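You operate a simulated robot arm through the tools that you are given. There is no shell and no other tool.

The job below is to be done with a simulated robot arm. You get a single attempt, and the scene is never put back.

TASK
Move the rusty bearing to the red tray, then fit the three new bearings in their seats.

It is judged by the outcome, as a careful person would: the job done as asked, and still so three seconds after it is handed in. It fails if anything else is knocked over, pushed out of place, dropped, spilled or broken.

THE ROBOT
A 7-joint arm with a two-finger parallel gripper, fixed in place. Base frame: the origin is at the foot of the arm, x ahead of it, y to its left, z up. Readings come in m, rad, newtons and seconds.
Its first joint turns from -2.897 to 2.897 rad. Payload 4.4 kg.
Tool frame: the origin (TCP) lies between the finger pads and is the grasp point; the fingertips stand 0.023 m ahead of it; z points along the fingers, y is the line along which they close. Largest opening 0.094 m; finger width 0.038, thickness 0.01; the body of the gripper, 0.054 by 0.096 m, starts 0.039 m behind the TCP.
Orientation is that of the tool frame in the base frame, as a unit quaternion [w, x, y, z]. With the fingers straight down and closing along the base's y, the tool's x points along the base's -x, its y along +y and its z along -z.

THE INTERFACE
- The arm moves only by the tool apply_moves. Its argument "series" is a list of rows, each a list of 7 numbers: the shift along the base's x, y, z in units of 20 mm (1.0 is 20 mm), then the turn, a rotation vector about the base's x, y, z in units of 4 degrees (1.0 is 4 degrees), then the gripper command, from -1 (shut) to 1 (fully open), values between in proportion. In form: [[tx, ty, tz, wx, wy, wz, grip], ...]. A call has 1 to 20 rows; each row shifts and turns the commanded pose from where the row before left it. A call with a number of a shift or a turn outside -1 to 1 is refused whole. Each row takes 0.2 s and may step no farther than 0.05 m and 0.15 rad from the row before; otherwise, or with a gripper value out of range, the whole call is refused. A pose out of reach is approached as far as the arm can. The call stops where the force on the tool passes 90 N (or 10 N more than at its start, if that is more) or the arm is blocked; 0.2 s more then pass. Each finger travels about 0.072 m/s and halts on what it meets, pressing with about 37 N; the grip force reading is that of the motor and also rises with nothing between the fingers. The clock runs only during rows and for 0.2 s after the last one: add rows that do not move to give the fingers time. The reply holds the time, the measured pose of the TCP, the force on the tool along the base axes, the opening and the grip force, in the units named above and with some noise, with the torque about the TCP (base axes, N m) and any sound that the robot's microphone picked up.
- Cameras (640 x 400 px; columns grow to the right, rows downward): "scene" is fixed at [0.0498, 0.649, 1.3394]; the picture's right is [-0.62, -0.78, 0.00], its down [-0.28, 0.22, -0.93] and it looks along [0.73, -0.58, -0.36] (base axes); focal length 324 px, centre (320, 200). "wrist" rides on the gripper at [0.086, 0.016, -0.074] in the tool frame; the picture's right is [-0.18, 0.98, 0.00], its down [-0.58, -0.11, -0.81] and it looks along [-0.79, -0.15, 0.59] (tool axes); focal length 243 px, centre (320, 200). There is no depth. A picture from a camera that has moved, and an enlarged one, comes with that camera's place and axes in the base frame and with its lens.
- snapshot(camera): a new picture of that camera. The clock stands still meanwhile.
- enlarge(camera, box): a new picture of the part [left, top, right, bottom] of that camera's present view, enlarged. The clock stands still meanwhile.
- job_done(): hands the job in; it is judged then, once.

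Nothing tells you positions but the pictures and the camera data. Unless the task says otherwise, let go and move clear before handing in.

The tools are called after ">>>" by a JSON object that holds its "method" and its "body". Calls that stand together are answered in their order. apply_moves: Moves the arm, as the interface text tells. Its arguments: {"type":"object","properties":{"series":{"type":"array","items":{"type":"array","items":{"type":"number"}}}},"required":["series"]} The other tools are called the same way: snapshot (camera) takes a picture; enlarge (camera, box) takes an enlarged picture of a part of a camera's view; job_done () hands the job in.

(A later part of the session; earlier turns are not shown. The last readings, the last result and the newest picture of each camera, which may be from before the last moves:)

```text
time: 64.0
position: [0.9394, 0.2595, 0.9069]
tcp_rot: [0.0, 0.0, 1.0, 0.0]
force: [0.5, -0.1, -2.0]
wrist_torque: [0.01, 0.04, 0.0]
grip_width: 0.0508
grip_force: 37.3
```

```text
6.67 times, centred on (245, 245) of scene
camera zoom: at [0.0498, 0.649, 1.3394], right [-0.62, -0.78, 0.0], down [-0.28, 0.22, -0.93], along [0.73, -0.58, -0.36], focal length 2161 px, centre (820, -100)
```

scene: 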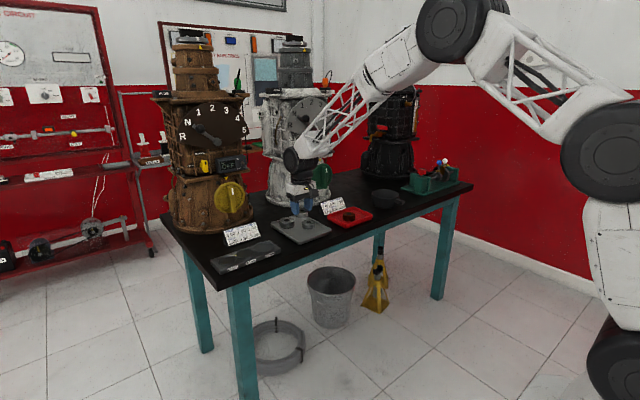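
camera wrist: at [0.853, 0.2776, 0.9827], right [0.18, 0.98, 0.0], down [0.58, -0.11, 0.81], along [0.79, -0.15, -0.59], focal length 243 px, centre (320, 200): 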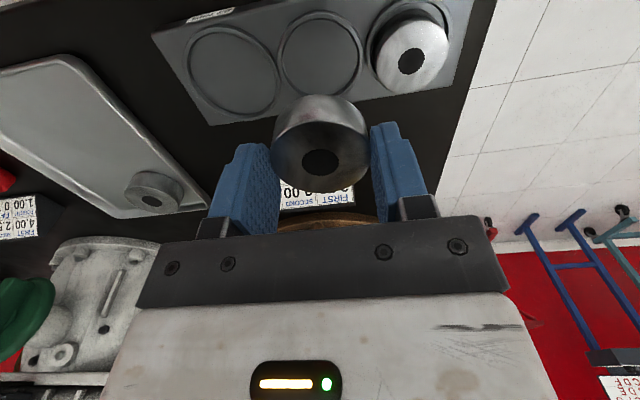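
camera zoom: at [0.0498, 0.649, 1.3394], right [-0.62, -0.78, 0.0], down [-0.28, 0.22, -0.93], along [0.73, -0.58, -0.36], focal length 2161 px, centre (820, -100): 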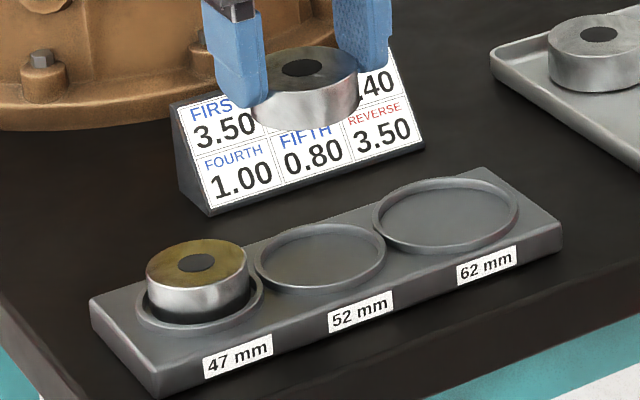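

The 52 ring centre works out at about (0.9375, 0.262). B needs about (-1.8, +0.8) mm. I'll apply that and lower to just above the ring for a two-view check.

>>> {"method": "apply_moves", "body": {"series": [[-0.09, 0.04, -0.6, 0, 0, 0, -0.4], [0, 0, -0.7, 0, 0, 0, -0.4], [0, 0, -0.8, 0, 0, 0, -0.4], [0, 0, -0.8, 0, 0, 0, -0.4], [0, 0, -0.7, 0, 0, 0, -0.4], [0, 0, 0, 0, 0, 0, -0.4], [0, 0, 0, 0, 0, 0, -0.4]]}}

>>> {"method": "enlarge", "body": {"camera": "wrist", "box": [240, 60, 400, 160]}}

>>> {"method": "enlarge", "body": {"camera": "scene", "box": [227, 235, 265, 265]}}

```text
time: 65.6
position: [0.9369, 0.2604, 0.8358]
tcp_rot: [0.0, 0.0, 1.0, 0.0]
force: [0.1, -0.2, -1.9]
wrist_torque: [0.02, -0.01, -0.02]
grip_width: 0.0509
grip_force: 36.8
```

```text
4.00 times, centred on (320, 110) of wrist
camera zoom: at [0.8514, 0.2772, 0.9107], right [0.18, 0.98, 0.0], down [0.58, -0.11, 0.81], along [0.79, -0.15, -0.59], focal length 970 px, centre (320, 560)
```

zoom: 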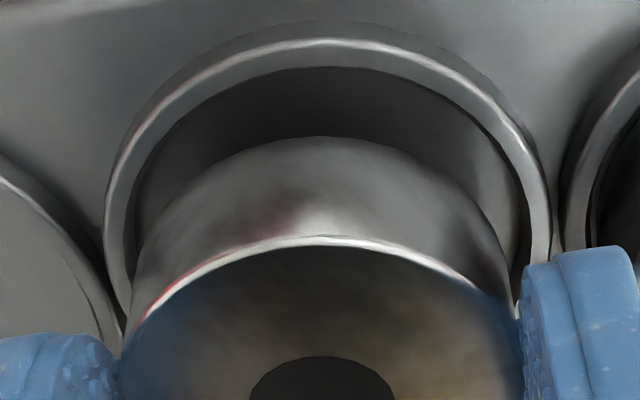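

```text
13.33 times, centred on (246, 250) of scene
camera zoom: at [0.0498, 0.649, 1.3394], right [-0.62, -0.78, 0.0], down [-0.28, 0.22, -0.93], along [0.73, -0.58, -0.36], focal length 4322 px, centre (1307, -467)
```

zoom: 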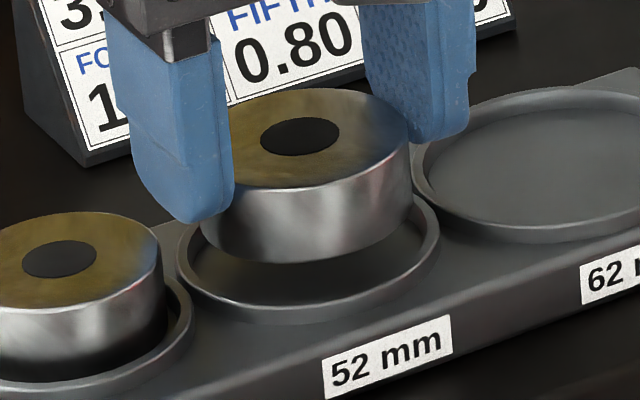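

Both views point to a small residual: shift about (-1.5, +0.9) mm. I'll apply it and lower gently.

>>> {"method": "apply_moves", "body": {"series": [[-0.075, 0.045, 0, 0, 0, 0, -0.4], [0, 0, -0.1, 0, 0, 0, -0.4], [0, 0, -0.1, 0, 0, 0, -0.4], [0, 0, 0, 0, 0, 0, -0.4]]}}

>>> {"method": "enlarge", "body": {"camera": "wrist", "box": [240, 60, 400, 160]}}

>>> {"method": "enlarge", "body": {"camera": "scene", "box": [227, 235, 265, 265]}}

```text
time: 66.6
position: [0.9368, 0.262, 0.8314]
tcp_rot: [0.0, 0.001, 1.0, -0.001]
force: [-0.8, 0.7, -1.4]
wrist_torque: [-0.02, 0.0, 0.01]
grip_width: 0.0511
grip_force: 37.0
```

```text
4.00 times, centred on (320, 110) of wrist
camera zoom: at [0.8501, 0.2789, 0.9062], right [0.18, 0.98, 0.0], down [0.58, -0.11, 0.81], along [0.79, -0.15, -0.59], focal length 970 px, centre (320, 560)
```

zoom: 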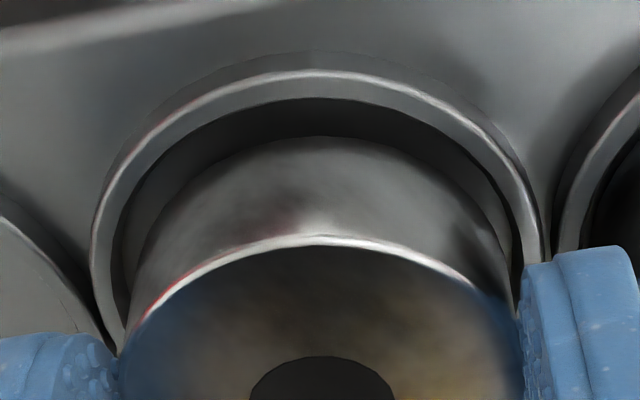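

```text
13.33 times, centred on (246, 250) of scene
camera zoom: at [0.0498, 0.649, 1.3394], right [-0.62, -0.78, 0.0], down [-0.28, 0.22, -0.93], along [0.73, -0.58, -0.36], focal length 4322 px, centre (1307, -467)
```

zoom: 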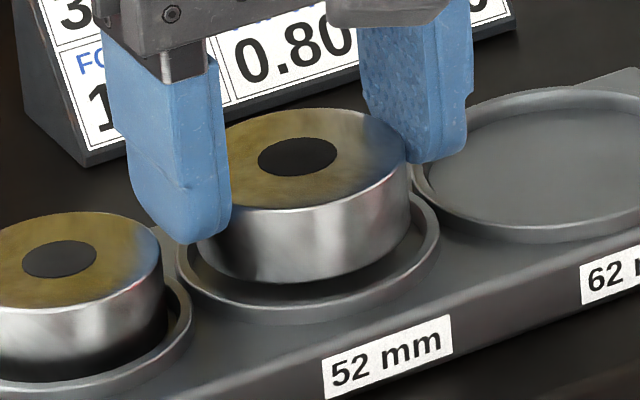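

It's aligned to within about 0.6 mm. I'll continue down in small steps.

>>> {"method": "apply_moves", "body": {"series": [[0, 0, -0.1, 0, 0, 0, -0.4], [0, 0, -0.1, 0, 0, 0, -0.4]]}}

>>> {"method": "apply_moves", "body": {"series": [[0, 0, -0.05, 0, 0, 0, -0.4], [0, 0, -0.05, 0, 0, 0, -0.4]]}}

>>> {"method": "enlarge", "body": {"camera": "scene", "box": [227, 235, 265, 265]}}

```text
time: 67.2
position: [0.9378, 0.2618, 0.8266]
tcp_rot: [-0.001, 0.0, 1.0, -0.001]
force: [-0.2, -0.2, -1.9]
wrist_torque: [0.03, -0.03, -0.01]
grip_width: 0.0508
grip_force: 37.4
```

```text
time: 67.8
position: [0.9362, 0.262, 0.8253]
tcp_rot: [0.0, 0.0, 1.0, 0.0]
force: [0.5, -0.5, -2.0]
wrist_torque: [-0.02, 0.03, -0.06]
grip_width: 0.051
grip_force: 36.9
```

```text
13.33 times, centred on (246, 250) of scene
camera zoom: at [0.0498, 0.649, 1.3394], right [-0.62, -0.78, 0.0], down [-0.28, 0.22, -0.93], along [0.73, -0.58, -0.36], focal length 4322 px, centre (1307, -467)
```

zoom: 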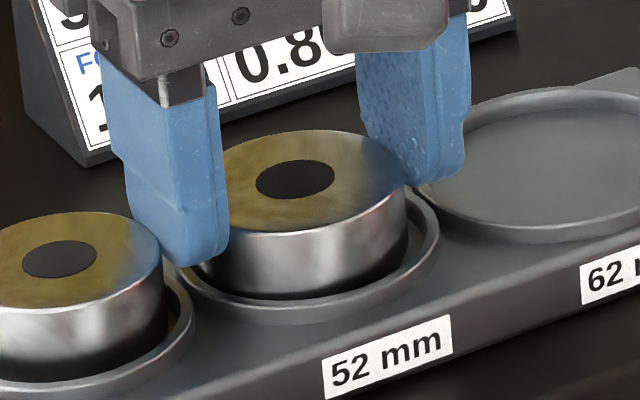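

No contact yet. I'll continue 1 mm at a time. The neighbouring C is only about 3.5 mm from the +y finger, so I'll open just slightly on release.

>>> {"method": "apply_moves", "body": {"series": [[0, 0, -0.05, 0, 0, 0, -0.4]]}}

>>> {"method": "apply_moves", "body": {"series": [[0, 0, -0.05, 0, 0, 0, -0.4]]}}

>>> {"method": "enlarge", "body": {"camera": "scene", "box": [227, 235, 265, 265]}}

>>> {"method": "enlarge", "body": {"camera": "wrist", "box": [200, 60, 480, 235]}}

```text
time: 68.2
position: [0.9373, 0.2619, 0.825]
tcp_rot: [0.001, -0.001, 1.0, 0.0]
force: [-0.3, -0.2, -1.1]
wrist_torque: [0.05, -0.01, 0.01]
grip_width: 0.0509
grip_force: 37.2
```

```text
time: 68.6
position: [0.9363, 0.2634, 0.8239]
tcp_rot: [0.001, 0.0, 1.0, 0.0]
force: [0.0, -1.0, -1.3]
wrist_torque: [0.02, -0.04, -0.03]
grip_width: 0.051
grip_force: 37.6
```

```text
13.33 times, centred on (246, 250) of scene
camera zoom: at [0.0498, 0.649, 1.3394], right [-0.62, -0.78, 0.0], down [-0.28, 0.22, -0.93], along [0.73, -0.58, -0.36], focal length 4322 px, centre (1307, -467)
```

zoom: 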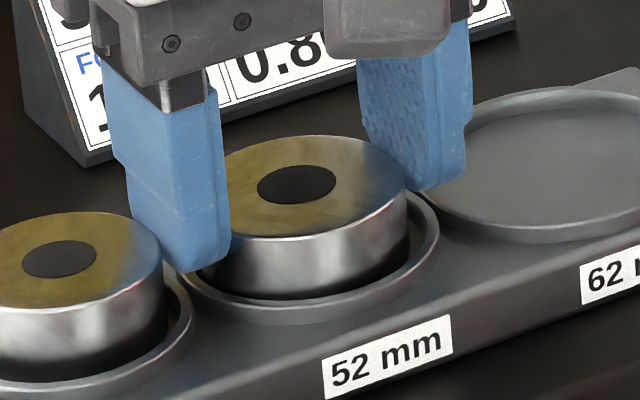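

```text
2.29 times, centred on (340, 148) of wrist
camera zoom: at [0.8499, 0.2799, 0.899], right [0.18, 0.98, 0.0], down [0.58, -0.11, 0.81], along [0.79, -0.15, -0.59], focal length 555 px, centre (274, 320)
```

zoom: 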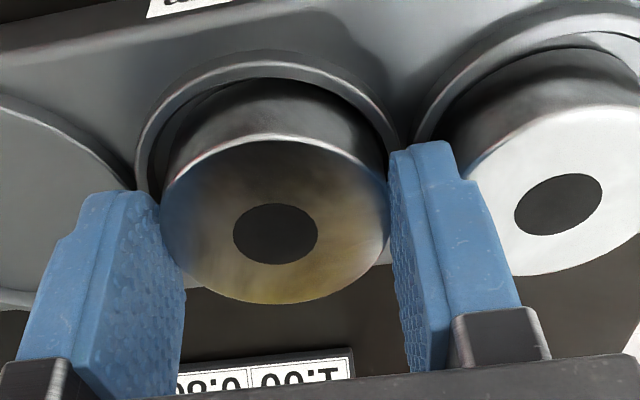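

>>> {"method": "apply_moves", "body": {"series": [[0, 0, -0.05, 0, 0, 0, -0.4]]}}

>>> {"method": "apply_moves", "body": {"series": [[0, 0, -0.05, 0, 0, 0, -0.4]]}}

```text
time: 69.0
position: [0.9366, 0.263, 0.823]
tcp_rot: [0.0, 0.0, 1.0, 0.001]
force: [-2.3, -0.3, 4.3]
wrist_torque: [-0.03, 0.17, 0.02]
grip_width: 0.0511
grip_force: 36.6
```

```text
time: 69.4
position: [0.9367, 0.2605, 0.8237]
tcp_rot: [0.001, 0.0, 1.0, 0.0]
force: [3.8, 0.9, 9.0]
wrist_torque: [-0.02, 0.0, 0.05]
grip_width: 0.051
grip_force: 37.0
```

B has reached the seat floor (about 10 N contact). I'll open only slightly, to about 55 mm so as not to touch C, and lift straight up.

>>> {"method": "apply_moves", "body": {"series": [[0, 0, 0.05, 0, 0, 0, -0.1], [0, 0, 0, 0, 0, 0, 0.1], [0, 0, 0, 0, 0, 0, 0.16], [0, 0, 0, 0, 0, 0, 0.16], [0, 0, 0, 0, 0, 0, 0.16]]}}

>>> {"method": "enlarge", "body": {"camera": "scene", "box": [227, 235, 265, 265]}}

>>> {"method": "enlarge", "body": {"camera": "wrist", "box": [200, 60, 480, 235]}}

```text
time: 70.6
position: [0.9345, 0.2627, 0.8231]
tcp_rot: [0.0, 0.001, 1.0, 0.0]
force: [0.0, -0.5, 0.4]
wrist_torque: [0.02, 0.0, 0.01]
grip_width: 0.0546
grip_force: 0.1
```

```text
13.33 times, centred on (246, 250) of scene
camera zoom: at [0.0498, 0.649, 1.3394], right [-0.62, -0.78, 0.0], down [-0.28, 0.22, -0.93], along [0.73, -0.58, -0.36], focal length 4322 px, centre (1307, -467)
```

zoom: 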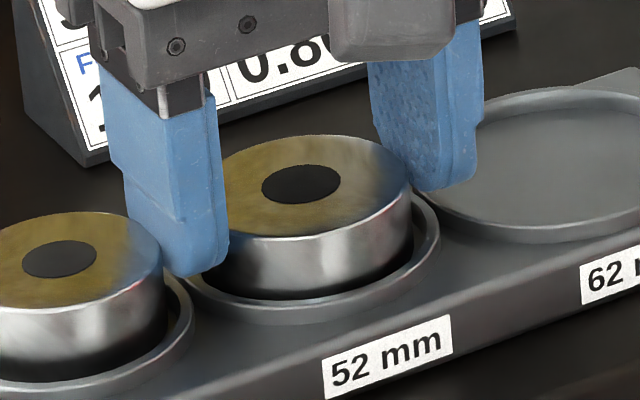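

```text
2.29 times, centred on (340, 148) of wrist
camera zoom: at [0.8492, 0.2791, 0.8982], right [0.18, 0.98, 0.0], down [0.58, -0.11, 0.81], along [0.79, -0.15, -0.59], focal length 555 px, centre (274, 320)
```

zoom: 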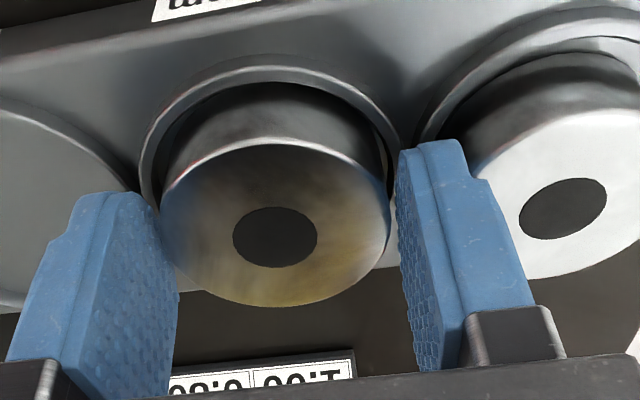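

Released with clearance on both sides. Lifting straight up.

>>> {"method": "apply_moves", "body": {"series": [[0, 0, 0.2, 0, 0, 0, 0.16], [0, 0, 0.3, 0, 0, 0, 0.16], [0, 0, 0.5, 0, 0, 0, 0.16], [0, 0, 0.8, 0, 0, 0, 0.16], [0, 0, 0.8, 0, 0, 0, 0.16], [0, 0, 0.8, 0, 0, 0, 0.16], [0, 0, 0.8, 0, 0, 0, 0.16], [0, 0, 0, 0, 0, 0, 0.16]]}}

>>> {"method": "snapshot", "body": {"camera": "wrist"}}

>>> {"method": "enlarge", "body": {"camera": "wrist", "box": [240, 0, 480, 125]}}

>>> {"method": "enlarge", "body": {"camera": "scene", "box": [205, 230, 285, 280]}}

>>> {"method": "enlarge", "body": {"camera": "scene", "box": [213, 238, 261, 268]}}

```text
time: 72.4
position: [0.9346, 0.262, 0.9064]
tcp_rot: [0.0, 0.0, 1.0, 0.0]
force: [0.4, -0.1, -0.4]
wrist_torque: [0.0, 0.0, -0.03]
grip_width: 0.0543
grip_force: 0.1
```

```text
taken
camera wrist: at [0.8479, 0.2793, 0.9817], right [0.18, 0.98, 0.0], down [0.58, -0.11, 0.81], along [0.79, -0.15, -0.59], focal length 243 px, centre (320, 200)
```

wrist: 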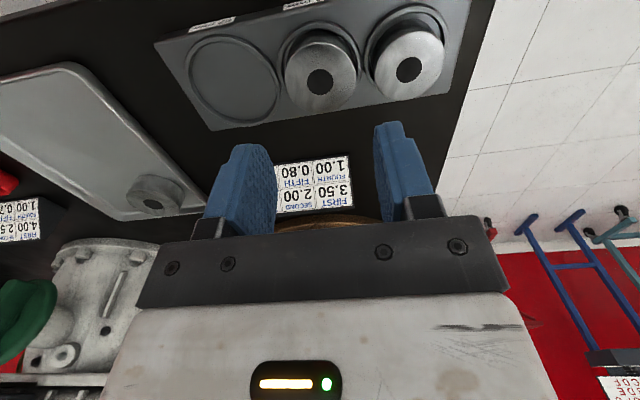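

```text
2.67 times, centred on (360, 62) of wrist
camera zoom: at [0.8479, 0.2793, 0.9817], right [0.18, 0.98, 0.0], down [0.58, -0.11, 0.81], along [0.79, -0.15, -0.59], focal length 647 px, centre (213, 567)
```

zoom: 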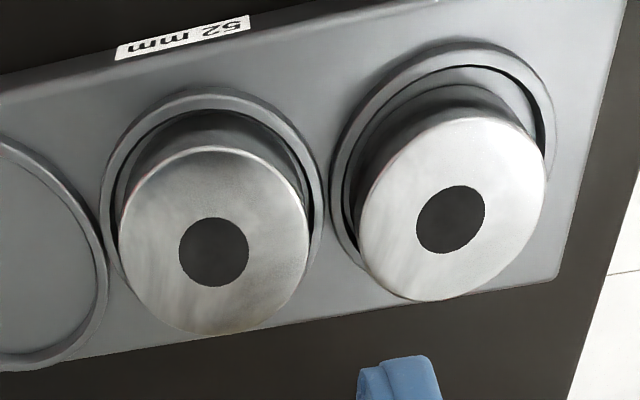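

```text
8.00 times, centred on (245, 255) of scene
camera zoom: at [0.0498, 0.649, 1.3394], right [-0.62, -0.78, 0.0], down [-0.28, 0.22, -0.93], along [0.73, -0.58, -0.36], focal length 2593 px, centre (920, -240)
```

zoom: 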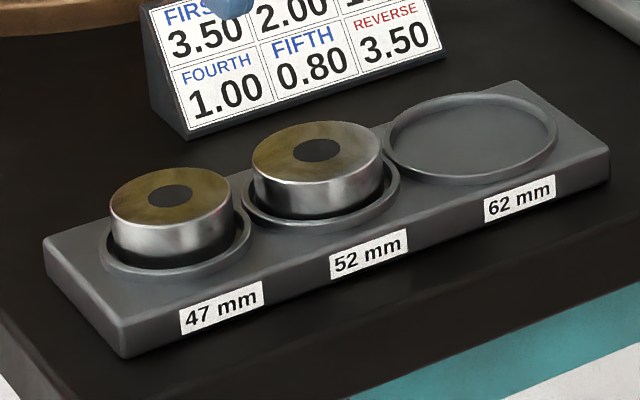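

```text
13.33 times, centred on (237, 253) of scene
camera zoom: at [0.0498, 0.649, 1.3394], right [-0.62, -0.78, 0.0], down [-0.28, 0.22, -0.93], along [0.73, -0.58, -0.36], focal length 4322 px, centre (1427, -507)
```

zoom: 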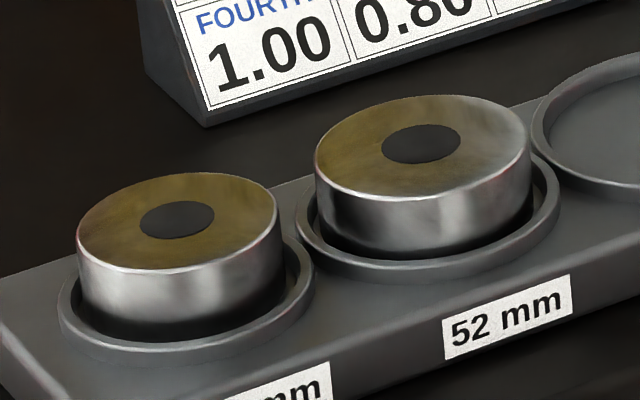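

B looks well centred in its ring. C looks displaced toward +x in its ring, so I'll look from lower on the near side to compare their heights and tilt.

>>> {"method": "apply_moves", "body": {"series": [[-0.8, 0.2, 0, 0, 0, 0, 0.16], [-0.9, 0.2, 0, 0, 0, 0, 0.16], [-0.9, 0.2, 0, 0, 0, 0, 0.16], [-0.9, 0.2, 0, 0, 0, 0, 0.16], [-0.9, 0.2, 0, 0, 0, 0, 0.16], [-0.9, 0.2, -0.5, 0, 0, 0, 0.16], [-0.9, 0.2, -0.8, 0, 0, 0, 0.16], [-0.7, 0.2, -0.8, 0, 0, 0, 0.16], [0, 0, -0.5, 0, 0, 0, 0.16], [0, 0, 0, 0, 0, 0, 0.16], [0, 0, 0, 0, 0, 0, 0.16]]}}

>>> {"method": "snapshot", "body": {"camera": "wrist"}}

>>> {"method": "enlarge", "body": {"camera": "wrist", "box": [240, 90, 400, 190]}}

```text
time: 74.8
position: [0.7972, 0.295, 0.8554]
tcp_rot: [0.0, 0.0, 1.0, 0.001]
force: [0.6, 0.1, -0.3]
wrist_torque: [0.02, 0.01, -0.06]
grip_width: 0.0546
grip_force: 0.0
```

```text
taken
camera wrist: at [0.7104, 0.3121, 0.9309], right [0.18, 0.98, 0.0], down [0.58, -0.11, 0.81], along [0.79, -0.15, -0.59], focal length 243 px, centre (320, 200)
```

wrist: 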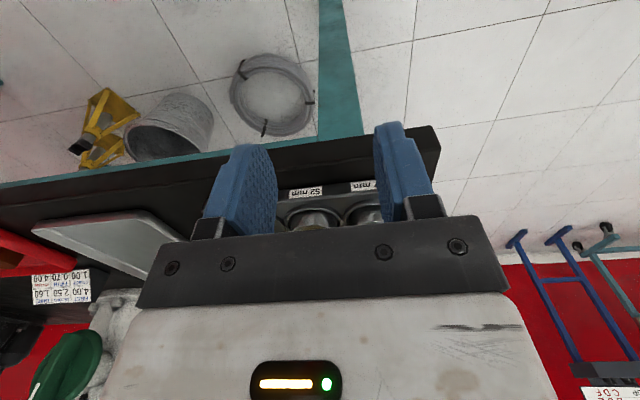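

```text
4.00 times, centred on (320, 140) of wrist
camera zoom: at [0.7104, 0.3121, 0.9309], right [0.18, 0.98, 0.0], down [0.58, -0.11, 0.81], along [0.79, -0.15, -0.59], focal length 970 px, centre (320, 440)
```

zoom: 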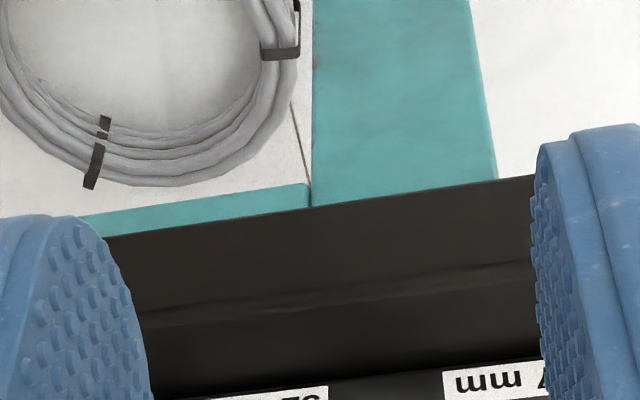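

Too far back. I'll move forward a little and open the fingers for a clear view.

>>> {"method": "apply_moves", "body": {"series": [[0.8, 0, 0.4, 0, 0, 0, 0.5], [0.8, 0, 0.4, 0, 0, 0, 1], [0.8, 0, 0.2, 0, 0, 0, 1], [0.4, 0, 0, 0, 0, 0, 1], [0, 0, 0, 0, 0, 0, 1]]}}

>>> {"method": "enlarge", "body": {"camera": "wrist", "box": [240, 80, 420, 210]}}

>>> {"method": "snapshot", "body": {"camera": "wrist"}}

```text
time: 76.0
position: [0.851, 0.293, 0.8743]
tcp_rot: [0.0, 0.0, 1.0, -0.001]
force: [-0.2, -0.2, -0.8]
wrist_torque: [-0.02, 0.01, -0.01]
grip_width: 0.0941
grip_force: 0.0
```

```text
3.08 times, centred on (330, 145) of wrist
camera zoom: at [0.7658, 0.3108, 0.9489], right [0.18, 0.98, 0.0], down [0.58, -0.11, 0.81], along [0.79, -0.15, -0.59], focal length 746 px, centre (289, 369)
```

zoom: 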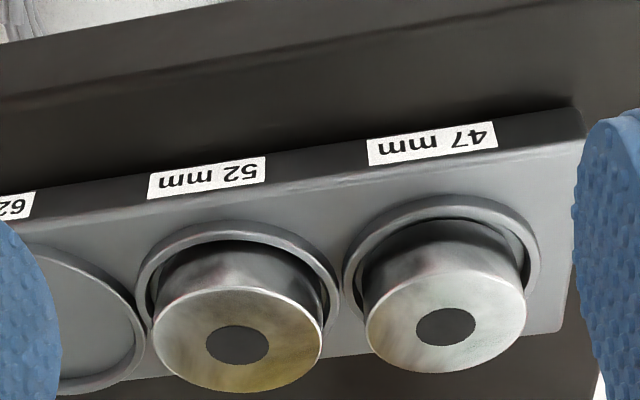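

```text
taken
camera wrist: at [0.7658, 0.3108, 0.9489], right [0.18, 0.98, 0.0], down [0.58, -0.11, 0.81], along [0.79, -0.15, -0.59], focal length 243 px, centre (320, 200)
```

wrist: 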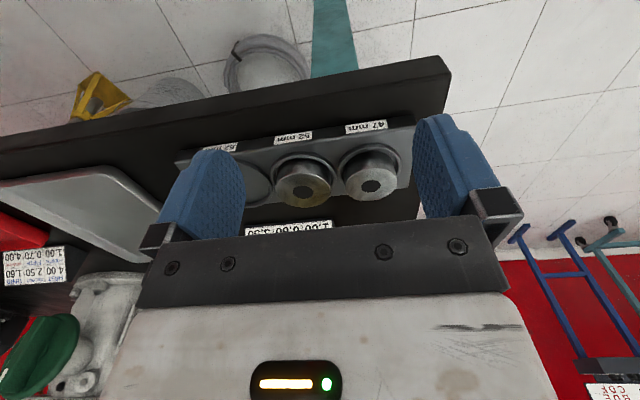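

>>> {"method": "enlarge", "body": {"camera": "wrist", "box": [264, 140, 344, 215]}}

>>> {"method": "enlarge", "body": {"camera": "wrist", "box": [328, 135, 408, 210]}}

```text
5.33 times, centred on (304, 178) of wrist
camera zoom: at [0.7658, 0.3108, 0.9489], right [0.18, 0.98, 0.0], down [0.58, -0.11, 0.81], along [0.79, -0.15, -0.59], focal length 1294 px, centre (405, 320)
```

zoom: 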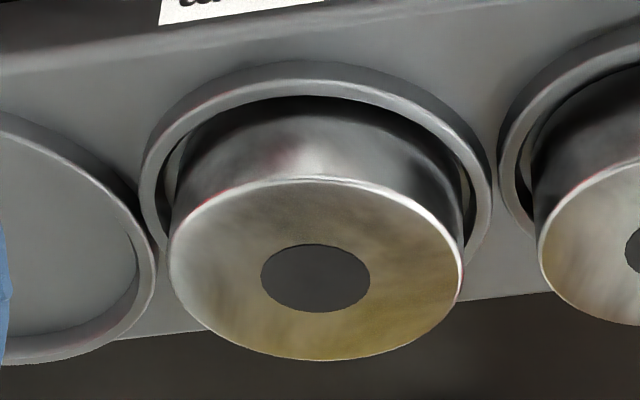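

```text
5.33 times, centred on (368, 172) of wrist
camera zoom: at [0.7658, 0.3108, 0.9489], right [0.18, 0.98, 0.0], down [0.58, -0.11, 0.81], along [0.79, -0.15, -0.59], focal length 1294 px, centre (64, 347)
```

zoom: 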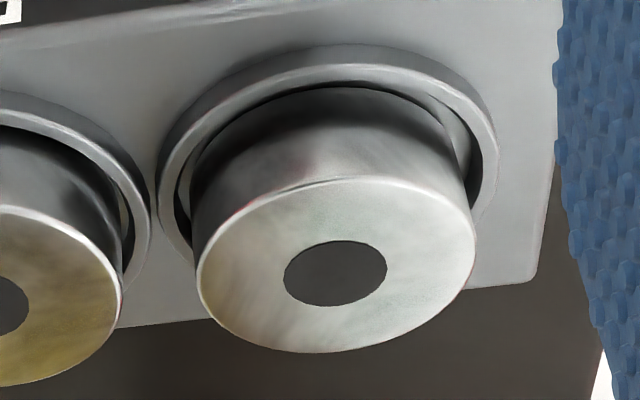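

B and C tops are level (both about 0.81), so C is on its seat floor, just about 2.5 mm toward +x within the ring. Next is A (62 mm). I'll rise and move above it with a 73 mm opening.

>>> {"method": "apply_moves", "body": {"series": [[0, 0, 0.9, 0, 0, 0, 0.7], [0, 0, 0.9, 0, 0, 0, 0.55], [0, 0, 0.6, 0, 0, 0, 0.55]]}}

>>> {"method": "apply_moves", "body": {"series": [[0.5, -0.8, 0, 0, 0, 0, 0.55], [0.7, -0.93, 0, 0, 0, 0, 0.55], [0.7, -0.93, 0, 0, 0, 0, 0.55], [0.7, -0.93, 0, 0, 0, 0, 0.55], [0.7, -0.93, 0, 0, 0, 0, 0.55], [0.7, -0.93, 0, 0, 0, 0, 0.55], [0.7, -0.93, 0, 0, 0, 0, 0.55], [0.7, -0.93, 0, 0, 0, 0, 0.55], [0.7, -0.93, 0, 0, 0, 0, 0.55], [0.7, -0.93, 0, 0, 0, 0, 0.55], [0.7, -0.93, 0, 0, 0, 0, 0.55], [0.7, -0.93, 0, 0, 0, 0, 0.55], [0.7, -0.93, 0, 0, 0, 0, 0.55], [0.7, -0.93, 0, 0, 0, 0, 0.55], [0.7, -0.93, 0, 0, 0, 0, 0.55], [0.2, 0, -0.5, 0, 0, 0, 0.55], [0, 0, 0, 0, 0, 0, 0.55], [0, 0, 0, 0, 0, 0, 0.55]]}}

>>> {"method": "snapshot", "body": {"camera": "wrist"}}

>>> {"method": "enlarge", "body": {"camera": "wrist", "box": [220, 10, 420, 135]}}

>>> {"method": "snapshot", "body": {"camera": "scene"}}

```text
time: 76.8
position: [0.8517, 0.2936, 0.9209]
tcp_rot: [0.0, 0.0, 1.0, 0.0]
force: [-0.9, -0.5, 0.0]
wrist_torque: [-0.03, 0.0, -0.02]
grip_width: 0.0728
grip_force: 0.1
```

```text
time: 80.6
position: [1.0641, 0.0179, 0.9133]
tcp_rot: [0.0, 0.0, 1.0, 0.001]
force: [0.2, -1.2, -0.4]
wrist_torque: [-0.02, 0.0, -0.02]
grip_width: 0.073
grip_force: 0.1
```

```text
taken
camera wrist: at [0.9785, 0.0345, 0.9889], right [0.18, 0.98, 0.0], down [0.58, -0.11, 0.81], along [0.79, -0.15, -0.59], focal length 243 px, centre (320, 200)
```

wrist: 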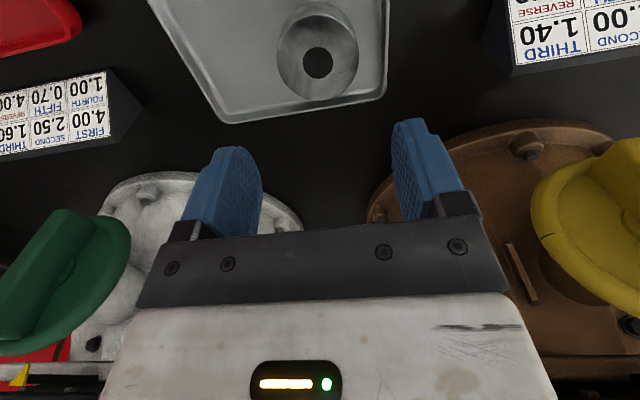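

```text
3.20 times, centred on (320, 72) of wrist
camera zoom: at [0.9785, 0.0345, 0.9889], right [0.18, 0.98, 0.0], down [0.58, -0.11, 0.81], along [0.79, -0.15, -0.59], focal length 776 px, centre (320, 608)
```

zoom: 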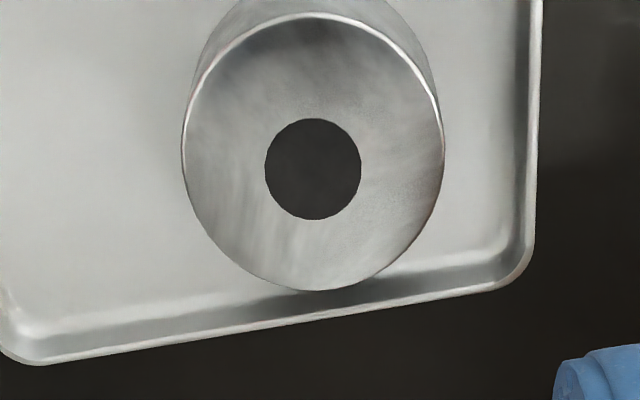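

```text
taken
```

scene: 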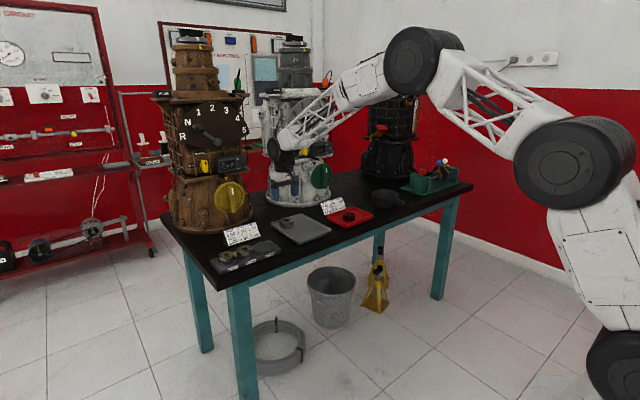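

A is confirmed at (1.063, 0.017) with its top near 0.798. I'll centre and descend part-way, watching the reach.

>>> {"method": "apply_moves", "body": {"series": [[-0.06, -0.05, -0.5, 0, 0, 0, 0.55], [0, 0, -0.7, 0, 0, 0, 0.55], [0, 0, -0.7, 0, 0, 0, 0.55], [0, 0, -0.7, 0, 0, 0, 0.55], [0, 0, -0.6, 0, 0, 0, 0.55], [0, 0, 0, 0, 0, 0, 0.55], [0, 0, 0, 0, 0, 0, 0.55]]}}

>>> {"method": "snapshot", "body": {"camera": "wrist"}}

>>> {"method": "enlarge", "body": {"camera": "wrist", "box": [200, 50, 440, 200]}}

>>> {"method": "enlarge", "body": {"camera": "scene", "box": [240, 150, 340, 245]}}

```text
time: 82.2
position: [1.0633, 0.0176, 0.8497]
tcp_rot: [0.0, -0.001, 1.0, 0.0]
force: [-0.5, 0.2, 0.1]
wrist_torque: [-0.03, 0.01, -0.03]
grip_width: 0.0728
grip_force: 0.0
```

```text
taken
camera wrist: at [0.9764, 0.0347, 0.9246], right [0.18, 0.98, 0.0], down [0.58, -0.11, 0.81], along [0.79, -0.15, -0.59], focal length 243 px, centre (320, 200)
```

wrist: 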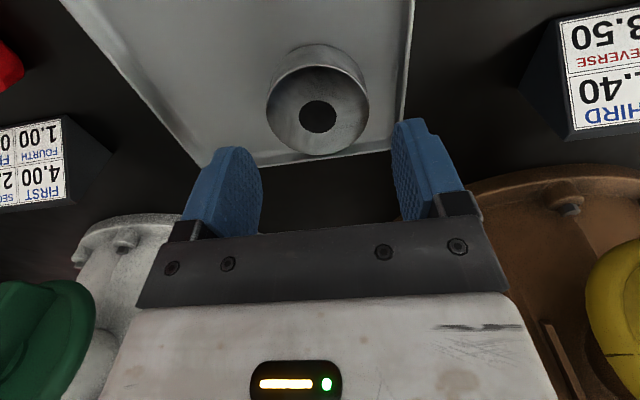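

```text
2.67 times, centred on (320, 125) of wrist
camera zoom: at [0.9764, 0.0347, 0.9246], right [0.18, 0.98, 0.0], down [0.58, -0.11, 0.81], along [0.79, -0.15, -0.59], focal length 647 px, centre (320, 400)
```

zoom: 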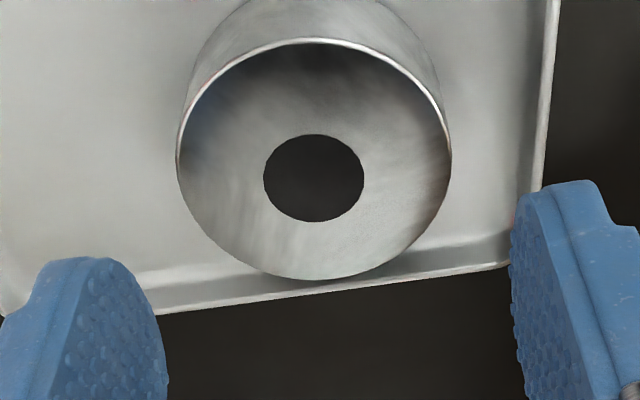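

```text
4.21 times, centred on (290, 198) of scene
camera zoom: at [0.0498, 0.649, 1.3394], right [-0.62, -0.78, 0.0], down [-0.28, 0.22, -0.93], along [0.73, -0.58, -0.36], focal length 1365 px, centre (446, 210)
```

zoom: 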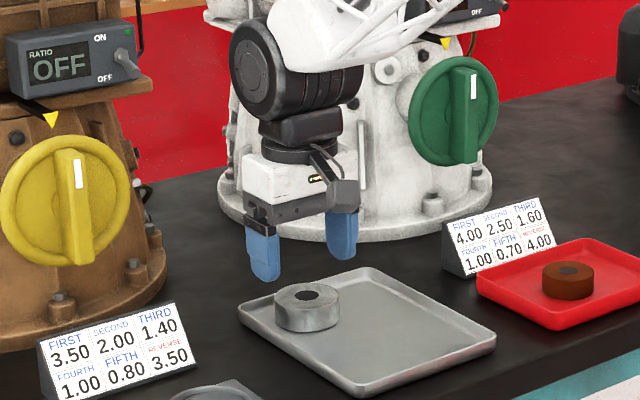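

Reach is fine and A is centred in x. I'll shift y by -1 mm and descend to grasp height.

>>> {"method": "apply_moves", "body": {"series": [[0, -0.05, -0.5, 0, 0, 0, 0.55], [0, 0, -0.5, 0, 0, 0, 0.55], [0, 0, -0.5, 0, 0, 0, 0.55], [0, 0, -0.45, 0, 0, 0, 0.55], [0, 0, 0, 0, 0, 0, 0.55]]}}

>>> {"method": "snapshot", "body": {"camera": "wrist"}}

>>> {"method": "enlarge", "body": {"camera": "scene", "box": [262, 195, 326, 245]}}

```text
time: 83.4
position: [1.0612, 0.0165, 0.8093]
tcp_rot: [0.0, -0.001, 1.0, 0.0]
force: [-0.7, -0.8, -0.2]
wrist_torque: [0.0, -0.02, 0.03]
grip_width: 0.0729
grip_force: 0.1
```

```text
taken
camera wrist: at [0.9745, 0.0335, 0.8848], right [0.18, 0.98, 0.0], down [0.58, -0.11, 0.81], along [0.79, -0.15, -0.59], focal length 243 px, centre (320, 200)
```

wrist: 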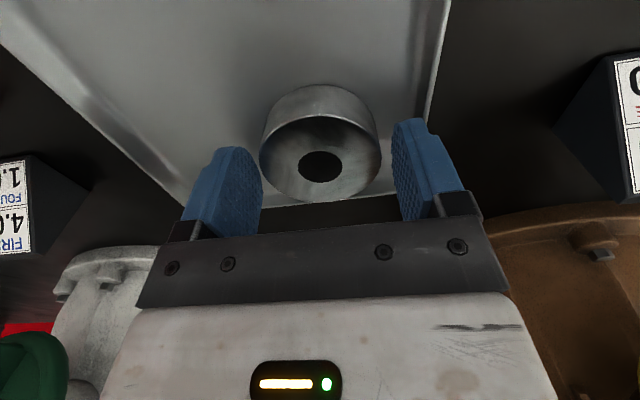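

```text
8.00 times, centred on (294, 220) of scene
camera zoom: at [0.0498, 0.649, 1.3394], right [-0.62, -0.78, 0.0], down [-0.28, 0.22, -0.93], along [0.73, -0.58, -0.36], focal length 2593 px, centre (528, 40)
```

zoom: 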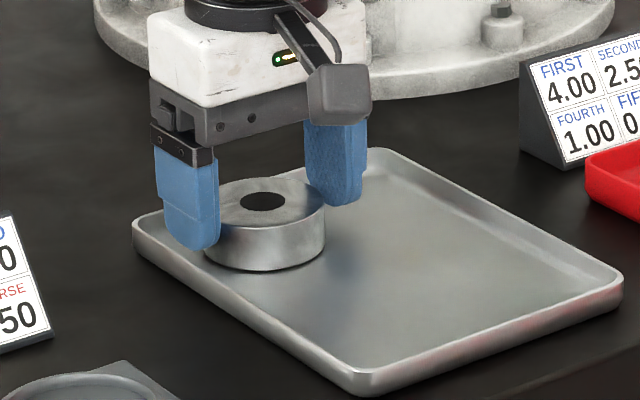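

The TCP looks about 1.7 mm short in x, so I'll correct that and then close.

>>> {"method": "apply_moves", "body": {"series": [[0.08, 0, 0, 0, 0, 0, 0.55], [0, 0, 0, 0, 0, 0, 0.55]]}}

>>> {"method": "enlarge", "body": {"camera": "wrist", "box": [200, 70, 440, 220]}}

```text
time: 84.0
position: [1.0623, 0.0168, 0.8087]
tcp_rot: [-0.001, 0.001, 1.0, -0.001]
force: [-0.3, 0.7, -0.5]
wrist_torque: [0.03, 0.01, -0.02]
grip_width: 0.0731
grip_force: 0.0
```

```text
2.67 times, centred on (320, 145) of wrist
camera zoom: at [0.9764, 0.0335, 0.8852], right [0.18, 0.98, 0.0], down [0.58, -0.11, 0.81], along [0.79, -0.15, -0.59], focal length 647 px, centre (320, 347)
```

zoom: 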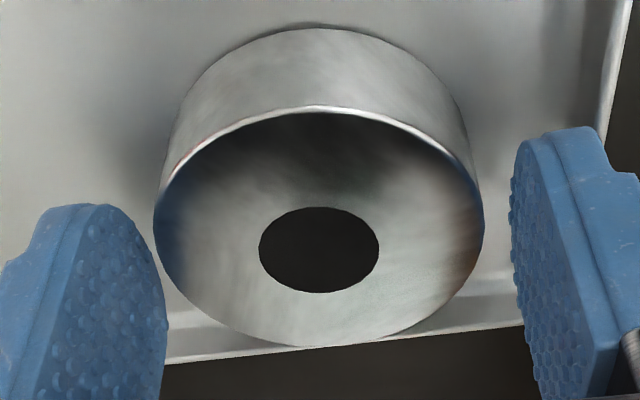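

The near/far edges show A centred at the TCP. Closing now.

>>> {"method": "apply_moves", "body": {"series": [[0, 0, 0, 0, 0, 0, 0.45], [0, 0, 0, 0, 0, 0, 0.35], [0, 0, 0, 0, 0, 0, 0.2], [0, 0, 0, 0, 0, 0, 0], [0, 0, 0, 0, 0, 0, -0.2], [0, 0, 0, 0, 0, 0, -0.2], [0, 0, 0, 0, 0, 0, -0.2]]}}

>>> {"method": "enlarge", "body": {"camera": "wrist", "box": [200, 70, 440, 220]}}

```text
time: 85.6
position: [1.0637, 0.017, 0.8099]
tcp_rot: [0.0, 0.0, 1.0, 0.0]
force: [-0.7, 1.0, 0.7]
wrist_torque: [0.09, 0.0, 0.01]
grip_width: 0.0611
grip_force: 36.6
```

```text
2.67 times, centred on (320, 145) of wrist
camera zoom: at [0.9764, 0.0335, 0.8853], right [0.18, 0.98, 0.0], down [0.58, -0.11, 0.81], along [0.79, -0.15, -0.59], focal length 647 px, centre (320, 347)
```

zoom: 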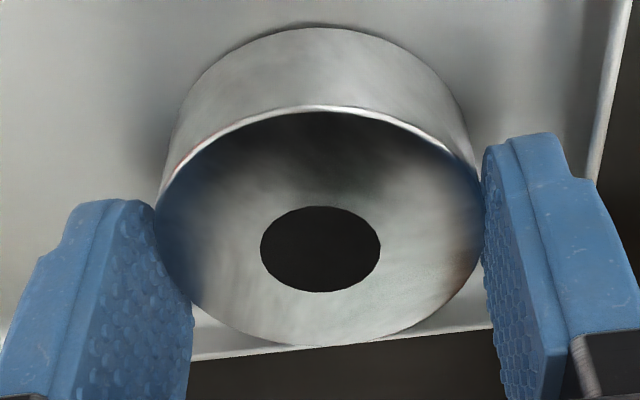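

A is gripped at 61.1 mm. I'll lift it and carry it, back in -x first to stay clear of the card, then over to the 62 mm seat.

>>> {"method": "apply_moves", "body": {"series": [[0, 0, 0.2, 0, 0, 0, -0.2], [0, 0, 0.4, 0, 0, 0, -0.2], [0, 0, 0.7, 0, 0, 0, -0.2], [0, 0, 0.8, 0, 0, 0, -0.2], [0, 0, 0.8, 0, 0, 0, -0.2], [0, 0, 0.8, 0, 0, 0, -0.2], [0, 0, 0.8, 0, 0, 0, -0.2], [0, 0, 0.4, 0, 0, 0, -0.2], [0, 0, 0, 0, 0, 0, -0.2]]}}

>>> {"method": "apply_moves", "body": {"series": [[-0.6, 0, 0, 0, 0, 0, -0.2], [-0.9, 0, 0, 0, 0, 0, -0.2], [-0.9, 0, 0, 0, 0, 0, -0.2], [-0.9, 0.2, 0, 0, 0, 0, -0.2], [-0.9, 0.4, 0, 0, 0, 0, -0.2], [-0.9, 0.6, 0, 0, 0, 0, -0.2], [-0.7, 0.8, 0, 0, 0, 0, -0.2], [-0.45, 1, 0, 0, 0, 0, -0.2], [0, 1, 0, 0, 0, 0, -0.2], [0, 1, 0, 0, 0, 0, -0.2], [0, 1, 0, 0, 0, 0, -0.2], [0, 1, 0, 0, 0, 0, -0.2], [0, 1, 0, 0, 0, 0, -0.2], [0, 0.75, 0, 0, 0, 0, -0.2], [0, 0, 0, 0, 0, 0, -0.2], [0, 0, 0, 0, 0, 0, -0.2]]}}

>>> {"method": "snapshot", "body": {"camera": "wrist"}}

>>> {"method": "enlarge", "body": {"camera": "wrist", "box": [240, 0, 400, 100]}}

>>> {"method": "enlarge", "body": {"camera": "scene", "box": [205, 215, 285, 275]}}

```text
time: 87.6
position: [1.0642, 0.0167, 0.9076]
tcp_rot: [0.0, 0.0, 1.0, 0.0]
force: [0.1, -0.4, -2.4]
wrist_torque: [0.0, 0.01, 0.01]
grip_width: 0.0609
grip_force: 37.2
```

```text
time: 91.0
position: [0.9402, 0.1897, 0.9085]
tcp_rot: [0.0, 0.0, 1.0, 0.0]
force: [0.1, 0.2, -2.1]
wrist_torque: [0.01, -0.01, 0.0]
grip_width: 0.0611
grip_force: 36.7
```

```text
taken
camera wrist: at [0.8536, 0.2074, 0.9837], right [0.18, 0.98, 0.0], down [0.58, -0.11, 0.81], along [0.79, -0.15, -0.59], focal length 243 px, centre (320, 200)
```

wrist: 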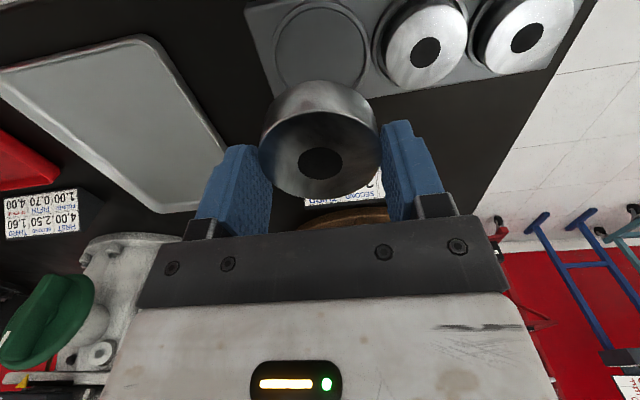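

```text
4.00 times, centred on (320, 50) of wrist
camera zoom: at [0.8536, 0.2074, 0.9837], right [0.18, 0.98, 0.0], down [0.58, -0.11, 0.81], along [0.79, -0.15, -0.59], focal length 970 px, centre (320, 800)
```

zoom: 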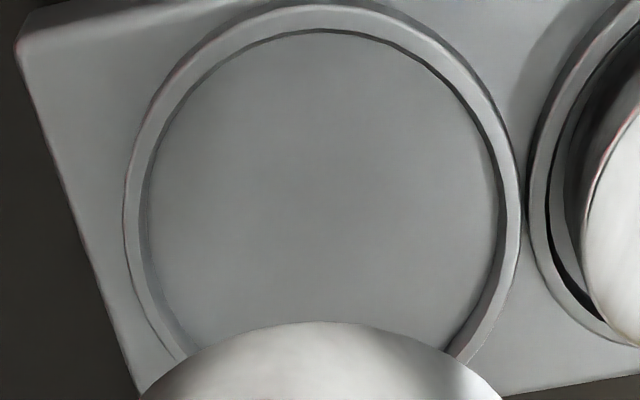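

```text
6.67 times, centred on (245, 245) of scene
camera zoom: at [0.0498, 0.649, 1.3394], right [-0.62, -0.78, 0.0], down [-0.28, 0.22, -0.93], along [0.73, -0.58, -0.36], focal length 2161 px, centre (820, -100)
```

zoom: 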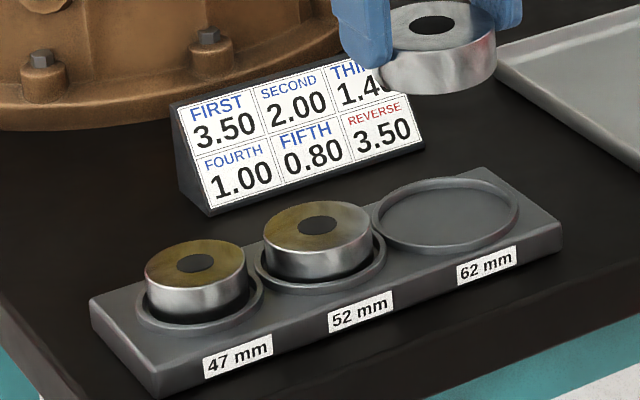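

The 62 ring centre is about (0.9373, 0.1922). With B already seated, a finger on A's +y side would have only about 2.7 mm of clearance, so I'll turn the gripper 90° about vertical. The fingers will then sit on the ±x sides, clear of B.

>>> {"method": "apply_moves", "body": {"series": [[0, 0, 0.5, 0, 0, 0.3, -0.2], [0, 0, 0, 0, 0, 0.7, -0.2], [0, 0, 0, 0, 0, 1, -0.2], [0, 0, 0, 0, 0, 1, -0.2], [0, 0, 0, 0, 0, 1, -0.2], [0, 0, 0, 0, 0, 1, -0.2], [0, 0, 0, 0, 0, 0, -0.2]]}}

>>> {"method": "snapshot", "body": {"camera": "wrist"}}

>>> {"method": "snapshot", "body": {"camera": "scene"}}

```text
time: 92.6
position: [0.938, 0.1906, 0.9181]
tcp_rot: [0.0, -0.174, 0.985, 0.0]
force: [-0.2, -0.8, -3.6]
wrist_torque: [-0.01, 0.01, 0.02]
grip_width: 0.0611
grip_force: 36.9
```

```text
taken
camera wrist: at [0.8518, 0.1774, 0.9928], right [-0.16, 0.99, 0.0], down [0.58, 0.1, 0.81], along [0.8, 0.13, -0.59], focal length 243 px, centre (320, 200)
```

wrist: 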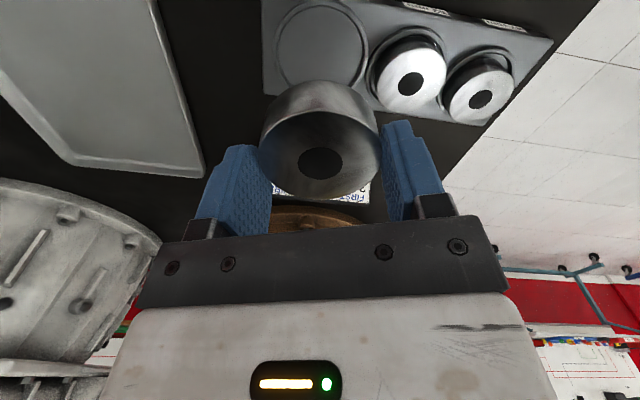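

```text
taken
```

scene: 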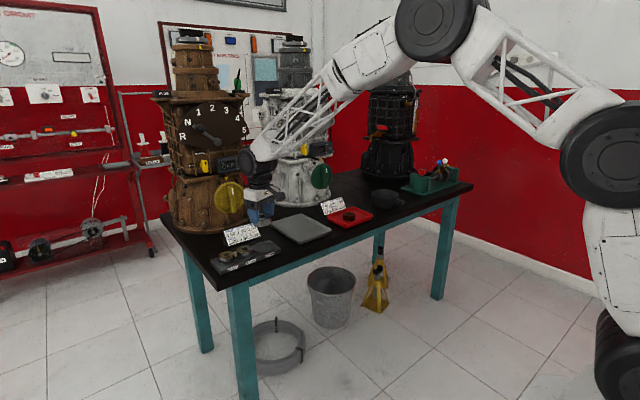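

The rotation works cleanly about the tool axis. I'll continue to 90°.

>>> {"method": "apply_moves", "body": {"series": [[0, 0, 0, 0, 0, 1, -0.2], [0, 0, 0, 0, 0, 1, -0.2], [0, 0, 0, 0, 0, 1, -0.2], [0, 0, 0, 0, 0, 1, -0.2], [0, 0, 0, 0, 0, 1, -0.2], [0, 0, 0, 0, 0, 1, -0.2], [0, 0, 0, 0, 0, 1, -0.2], [0, 0, 0, 0, 0, 1, -0.2], [0, 0, 0, 0, 0, 1, -0.2], [0, 0, 0, 0, 0, 1, -0.2], [0, 0, 0, 0, 0, 1, -0.2], [0, 0, 0, 0, 0, 1, -0.2], [0, 0, 0, 0, 0, 1, -0.2], [0, 0, 0, 0, 0, 1, -0.2], [0, 0, 0, 0, 0, 1, -0.2], [0, 0, 0, 0, 0, 1, -0.2], [0, 0, 0, 0, 0, 1, -0.2], [0, 0, 0, 0, 0, 0.5, -0.2], [0, 0, 0, 0, 0, 0, -0.2], [0, 0, 0, 0, 0, 0, -0.2]]}}

>>> {"method": "snapshot", "body": {"camera": "wrist"}}

>>> {"method": "snapshot", "body": {"camera": "scene"}}

```text
time: 96.8
position: [0.9382, 0.1903, 0.9167]
tcp_rot: [0.0, 0.707, -0.707, -0.001]
force: [-0.2, -0.8, -3.4]
wrist_torque: [-0.01, -0.01, 0.01]
grip_width: 0.0611
grip_force: 37.4
```

```text
taken
camera wrist: at [0.9227, 0.1047, 0.9921], right [-0.98, 0.18, 0.0], down [0.11, 0.58, 0.81], along [0.15, 0.79, -0.59], focal length 243 px, centre (320, 200)
```

wrist: 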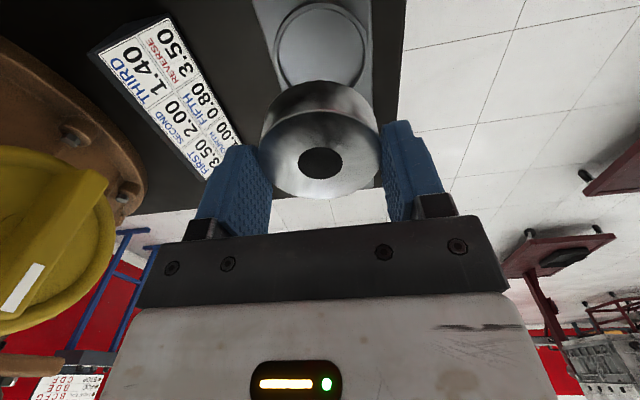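

```text
taken
```

scene: 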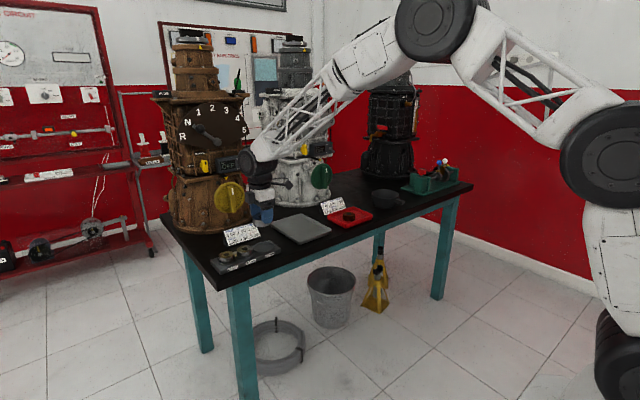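

The gripper is now at 90° with A held. I'll enlarge to align with the 62 ring.

>>> {"method": "enlarge", "body": {"camera": "wrist", "box": [240, 0, 400, 100]}}

>>> {"method": "enlarge", "body": {"camera": "wrist", "box": [240, 75, 400, 200]}}

```text
4.00 times, centred on (320, 50) of wrist
camera zoom: at [0.9227, 0.1047, 0.9921], right [-0.98, 0.18, 0.0], down [0.11, 0.58, 0.81], along [0.15, 0.79, -0.59], focal length 970 px, centre (320, 800)
```

zoom: 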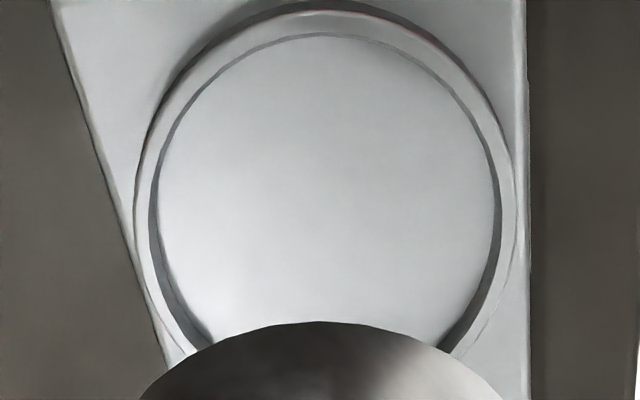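

```text
3.20 times, centred on (320, 138) of wrist
camera zoom: at [0.9227, 0.1047, 0.9921], right [-0.98, 0.18, 0.0], down [0.11, 0.58, 0.81], along [0.15, 0.79, -0.59], focal length 776 px, centre (320, 400)
```

zoom: 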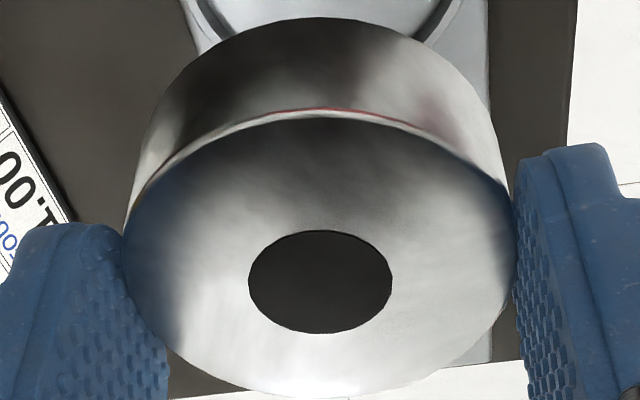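

Offsets are small: about (-1.0, +0.5) mm. I'll apply them and lower A to just above the ring.

>>> {"method": "apply_moves", "body": {"series": [[-0.05, 0.03, -0.6, 0, 0, 0, -0.2], [0, 0, -0.8, 0, 0, 0, -0.2], [0, 0, -0.8, 0, 0, 0, -0.2], [0, 0, -0.8, 0, 0, 0, -0.2], [0, 0, -0.7, 0, 0, 0, -0.2], [0, 0, -0.4, 0, 0, 0, -0.2], [0, 0, 0, 0, 0, 0, -0.2], [0, 0, 0, 0, 0, 0, -0.2]]}}

>>> {"method": "enlarge", "body": {"camera": "wrist", "box": [220, 50, 420, 175]}}

>>> {"method": "enlarge", "body": {"camera": "scene", "box": [238, 228, 286, 266]}}

```text
time: 98.6
position: [0.9395, 0.1904, 0.8359]
tcp_rot: [0.001, -0.707, 0.708, 0.0]
force: [0.2, -0.7, -3.3]
wrist_torque: [0.01, -0.01, 0.01]
grip_width: 0.0613
grip_force: 37.1
```

```text
3.20 times, centred on (320, 112) of wrist
camera zoom: at [0.9226, 0.1051, 0.9109], right [-0.98, 0.18, 0.0], down [0.11, 0.58, 0.81], along [0.15, 0.79, -0.59], focal length 776 px, centre (320, 480)
```

zoom: 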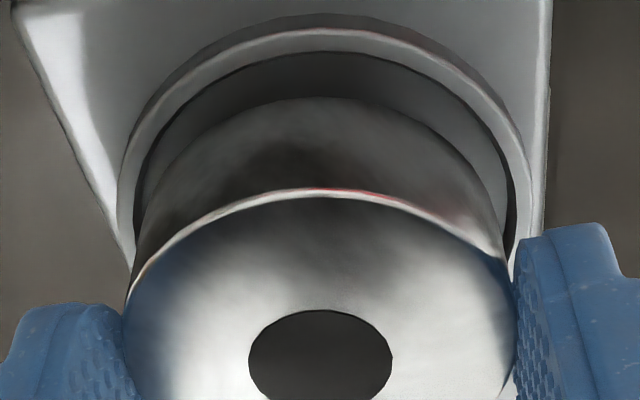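

```text
10.53 times, centred on (262, 247) of scene
camera zoom: at [0.0498, 0.649, 1.3394], right [-0.62, -0.78, 0.0], down [-0.28, 0.22, -0.93], along [0.73, -0.58, -0.36], focal length 3412 px, centre (930, -295)
```

zoom: 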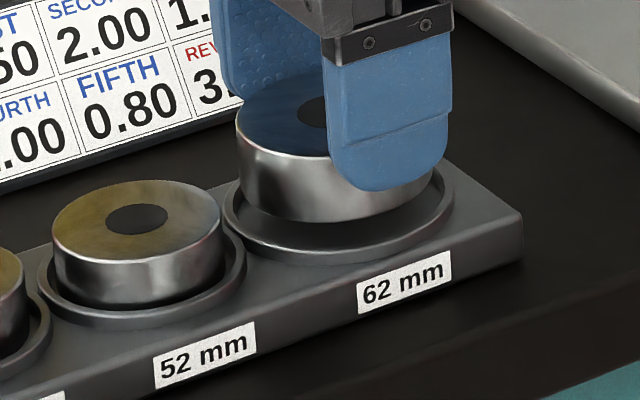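

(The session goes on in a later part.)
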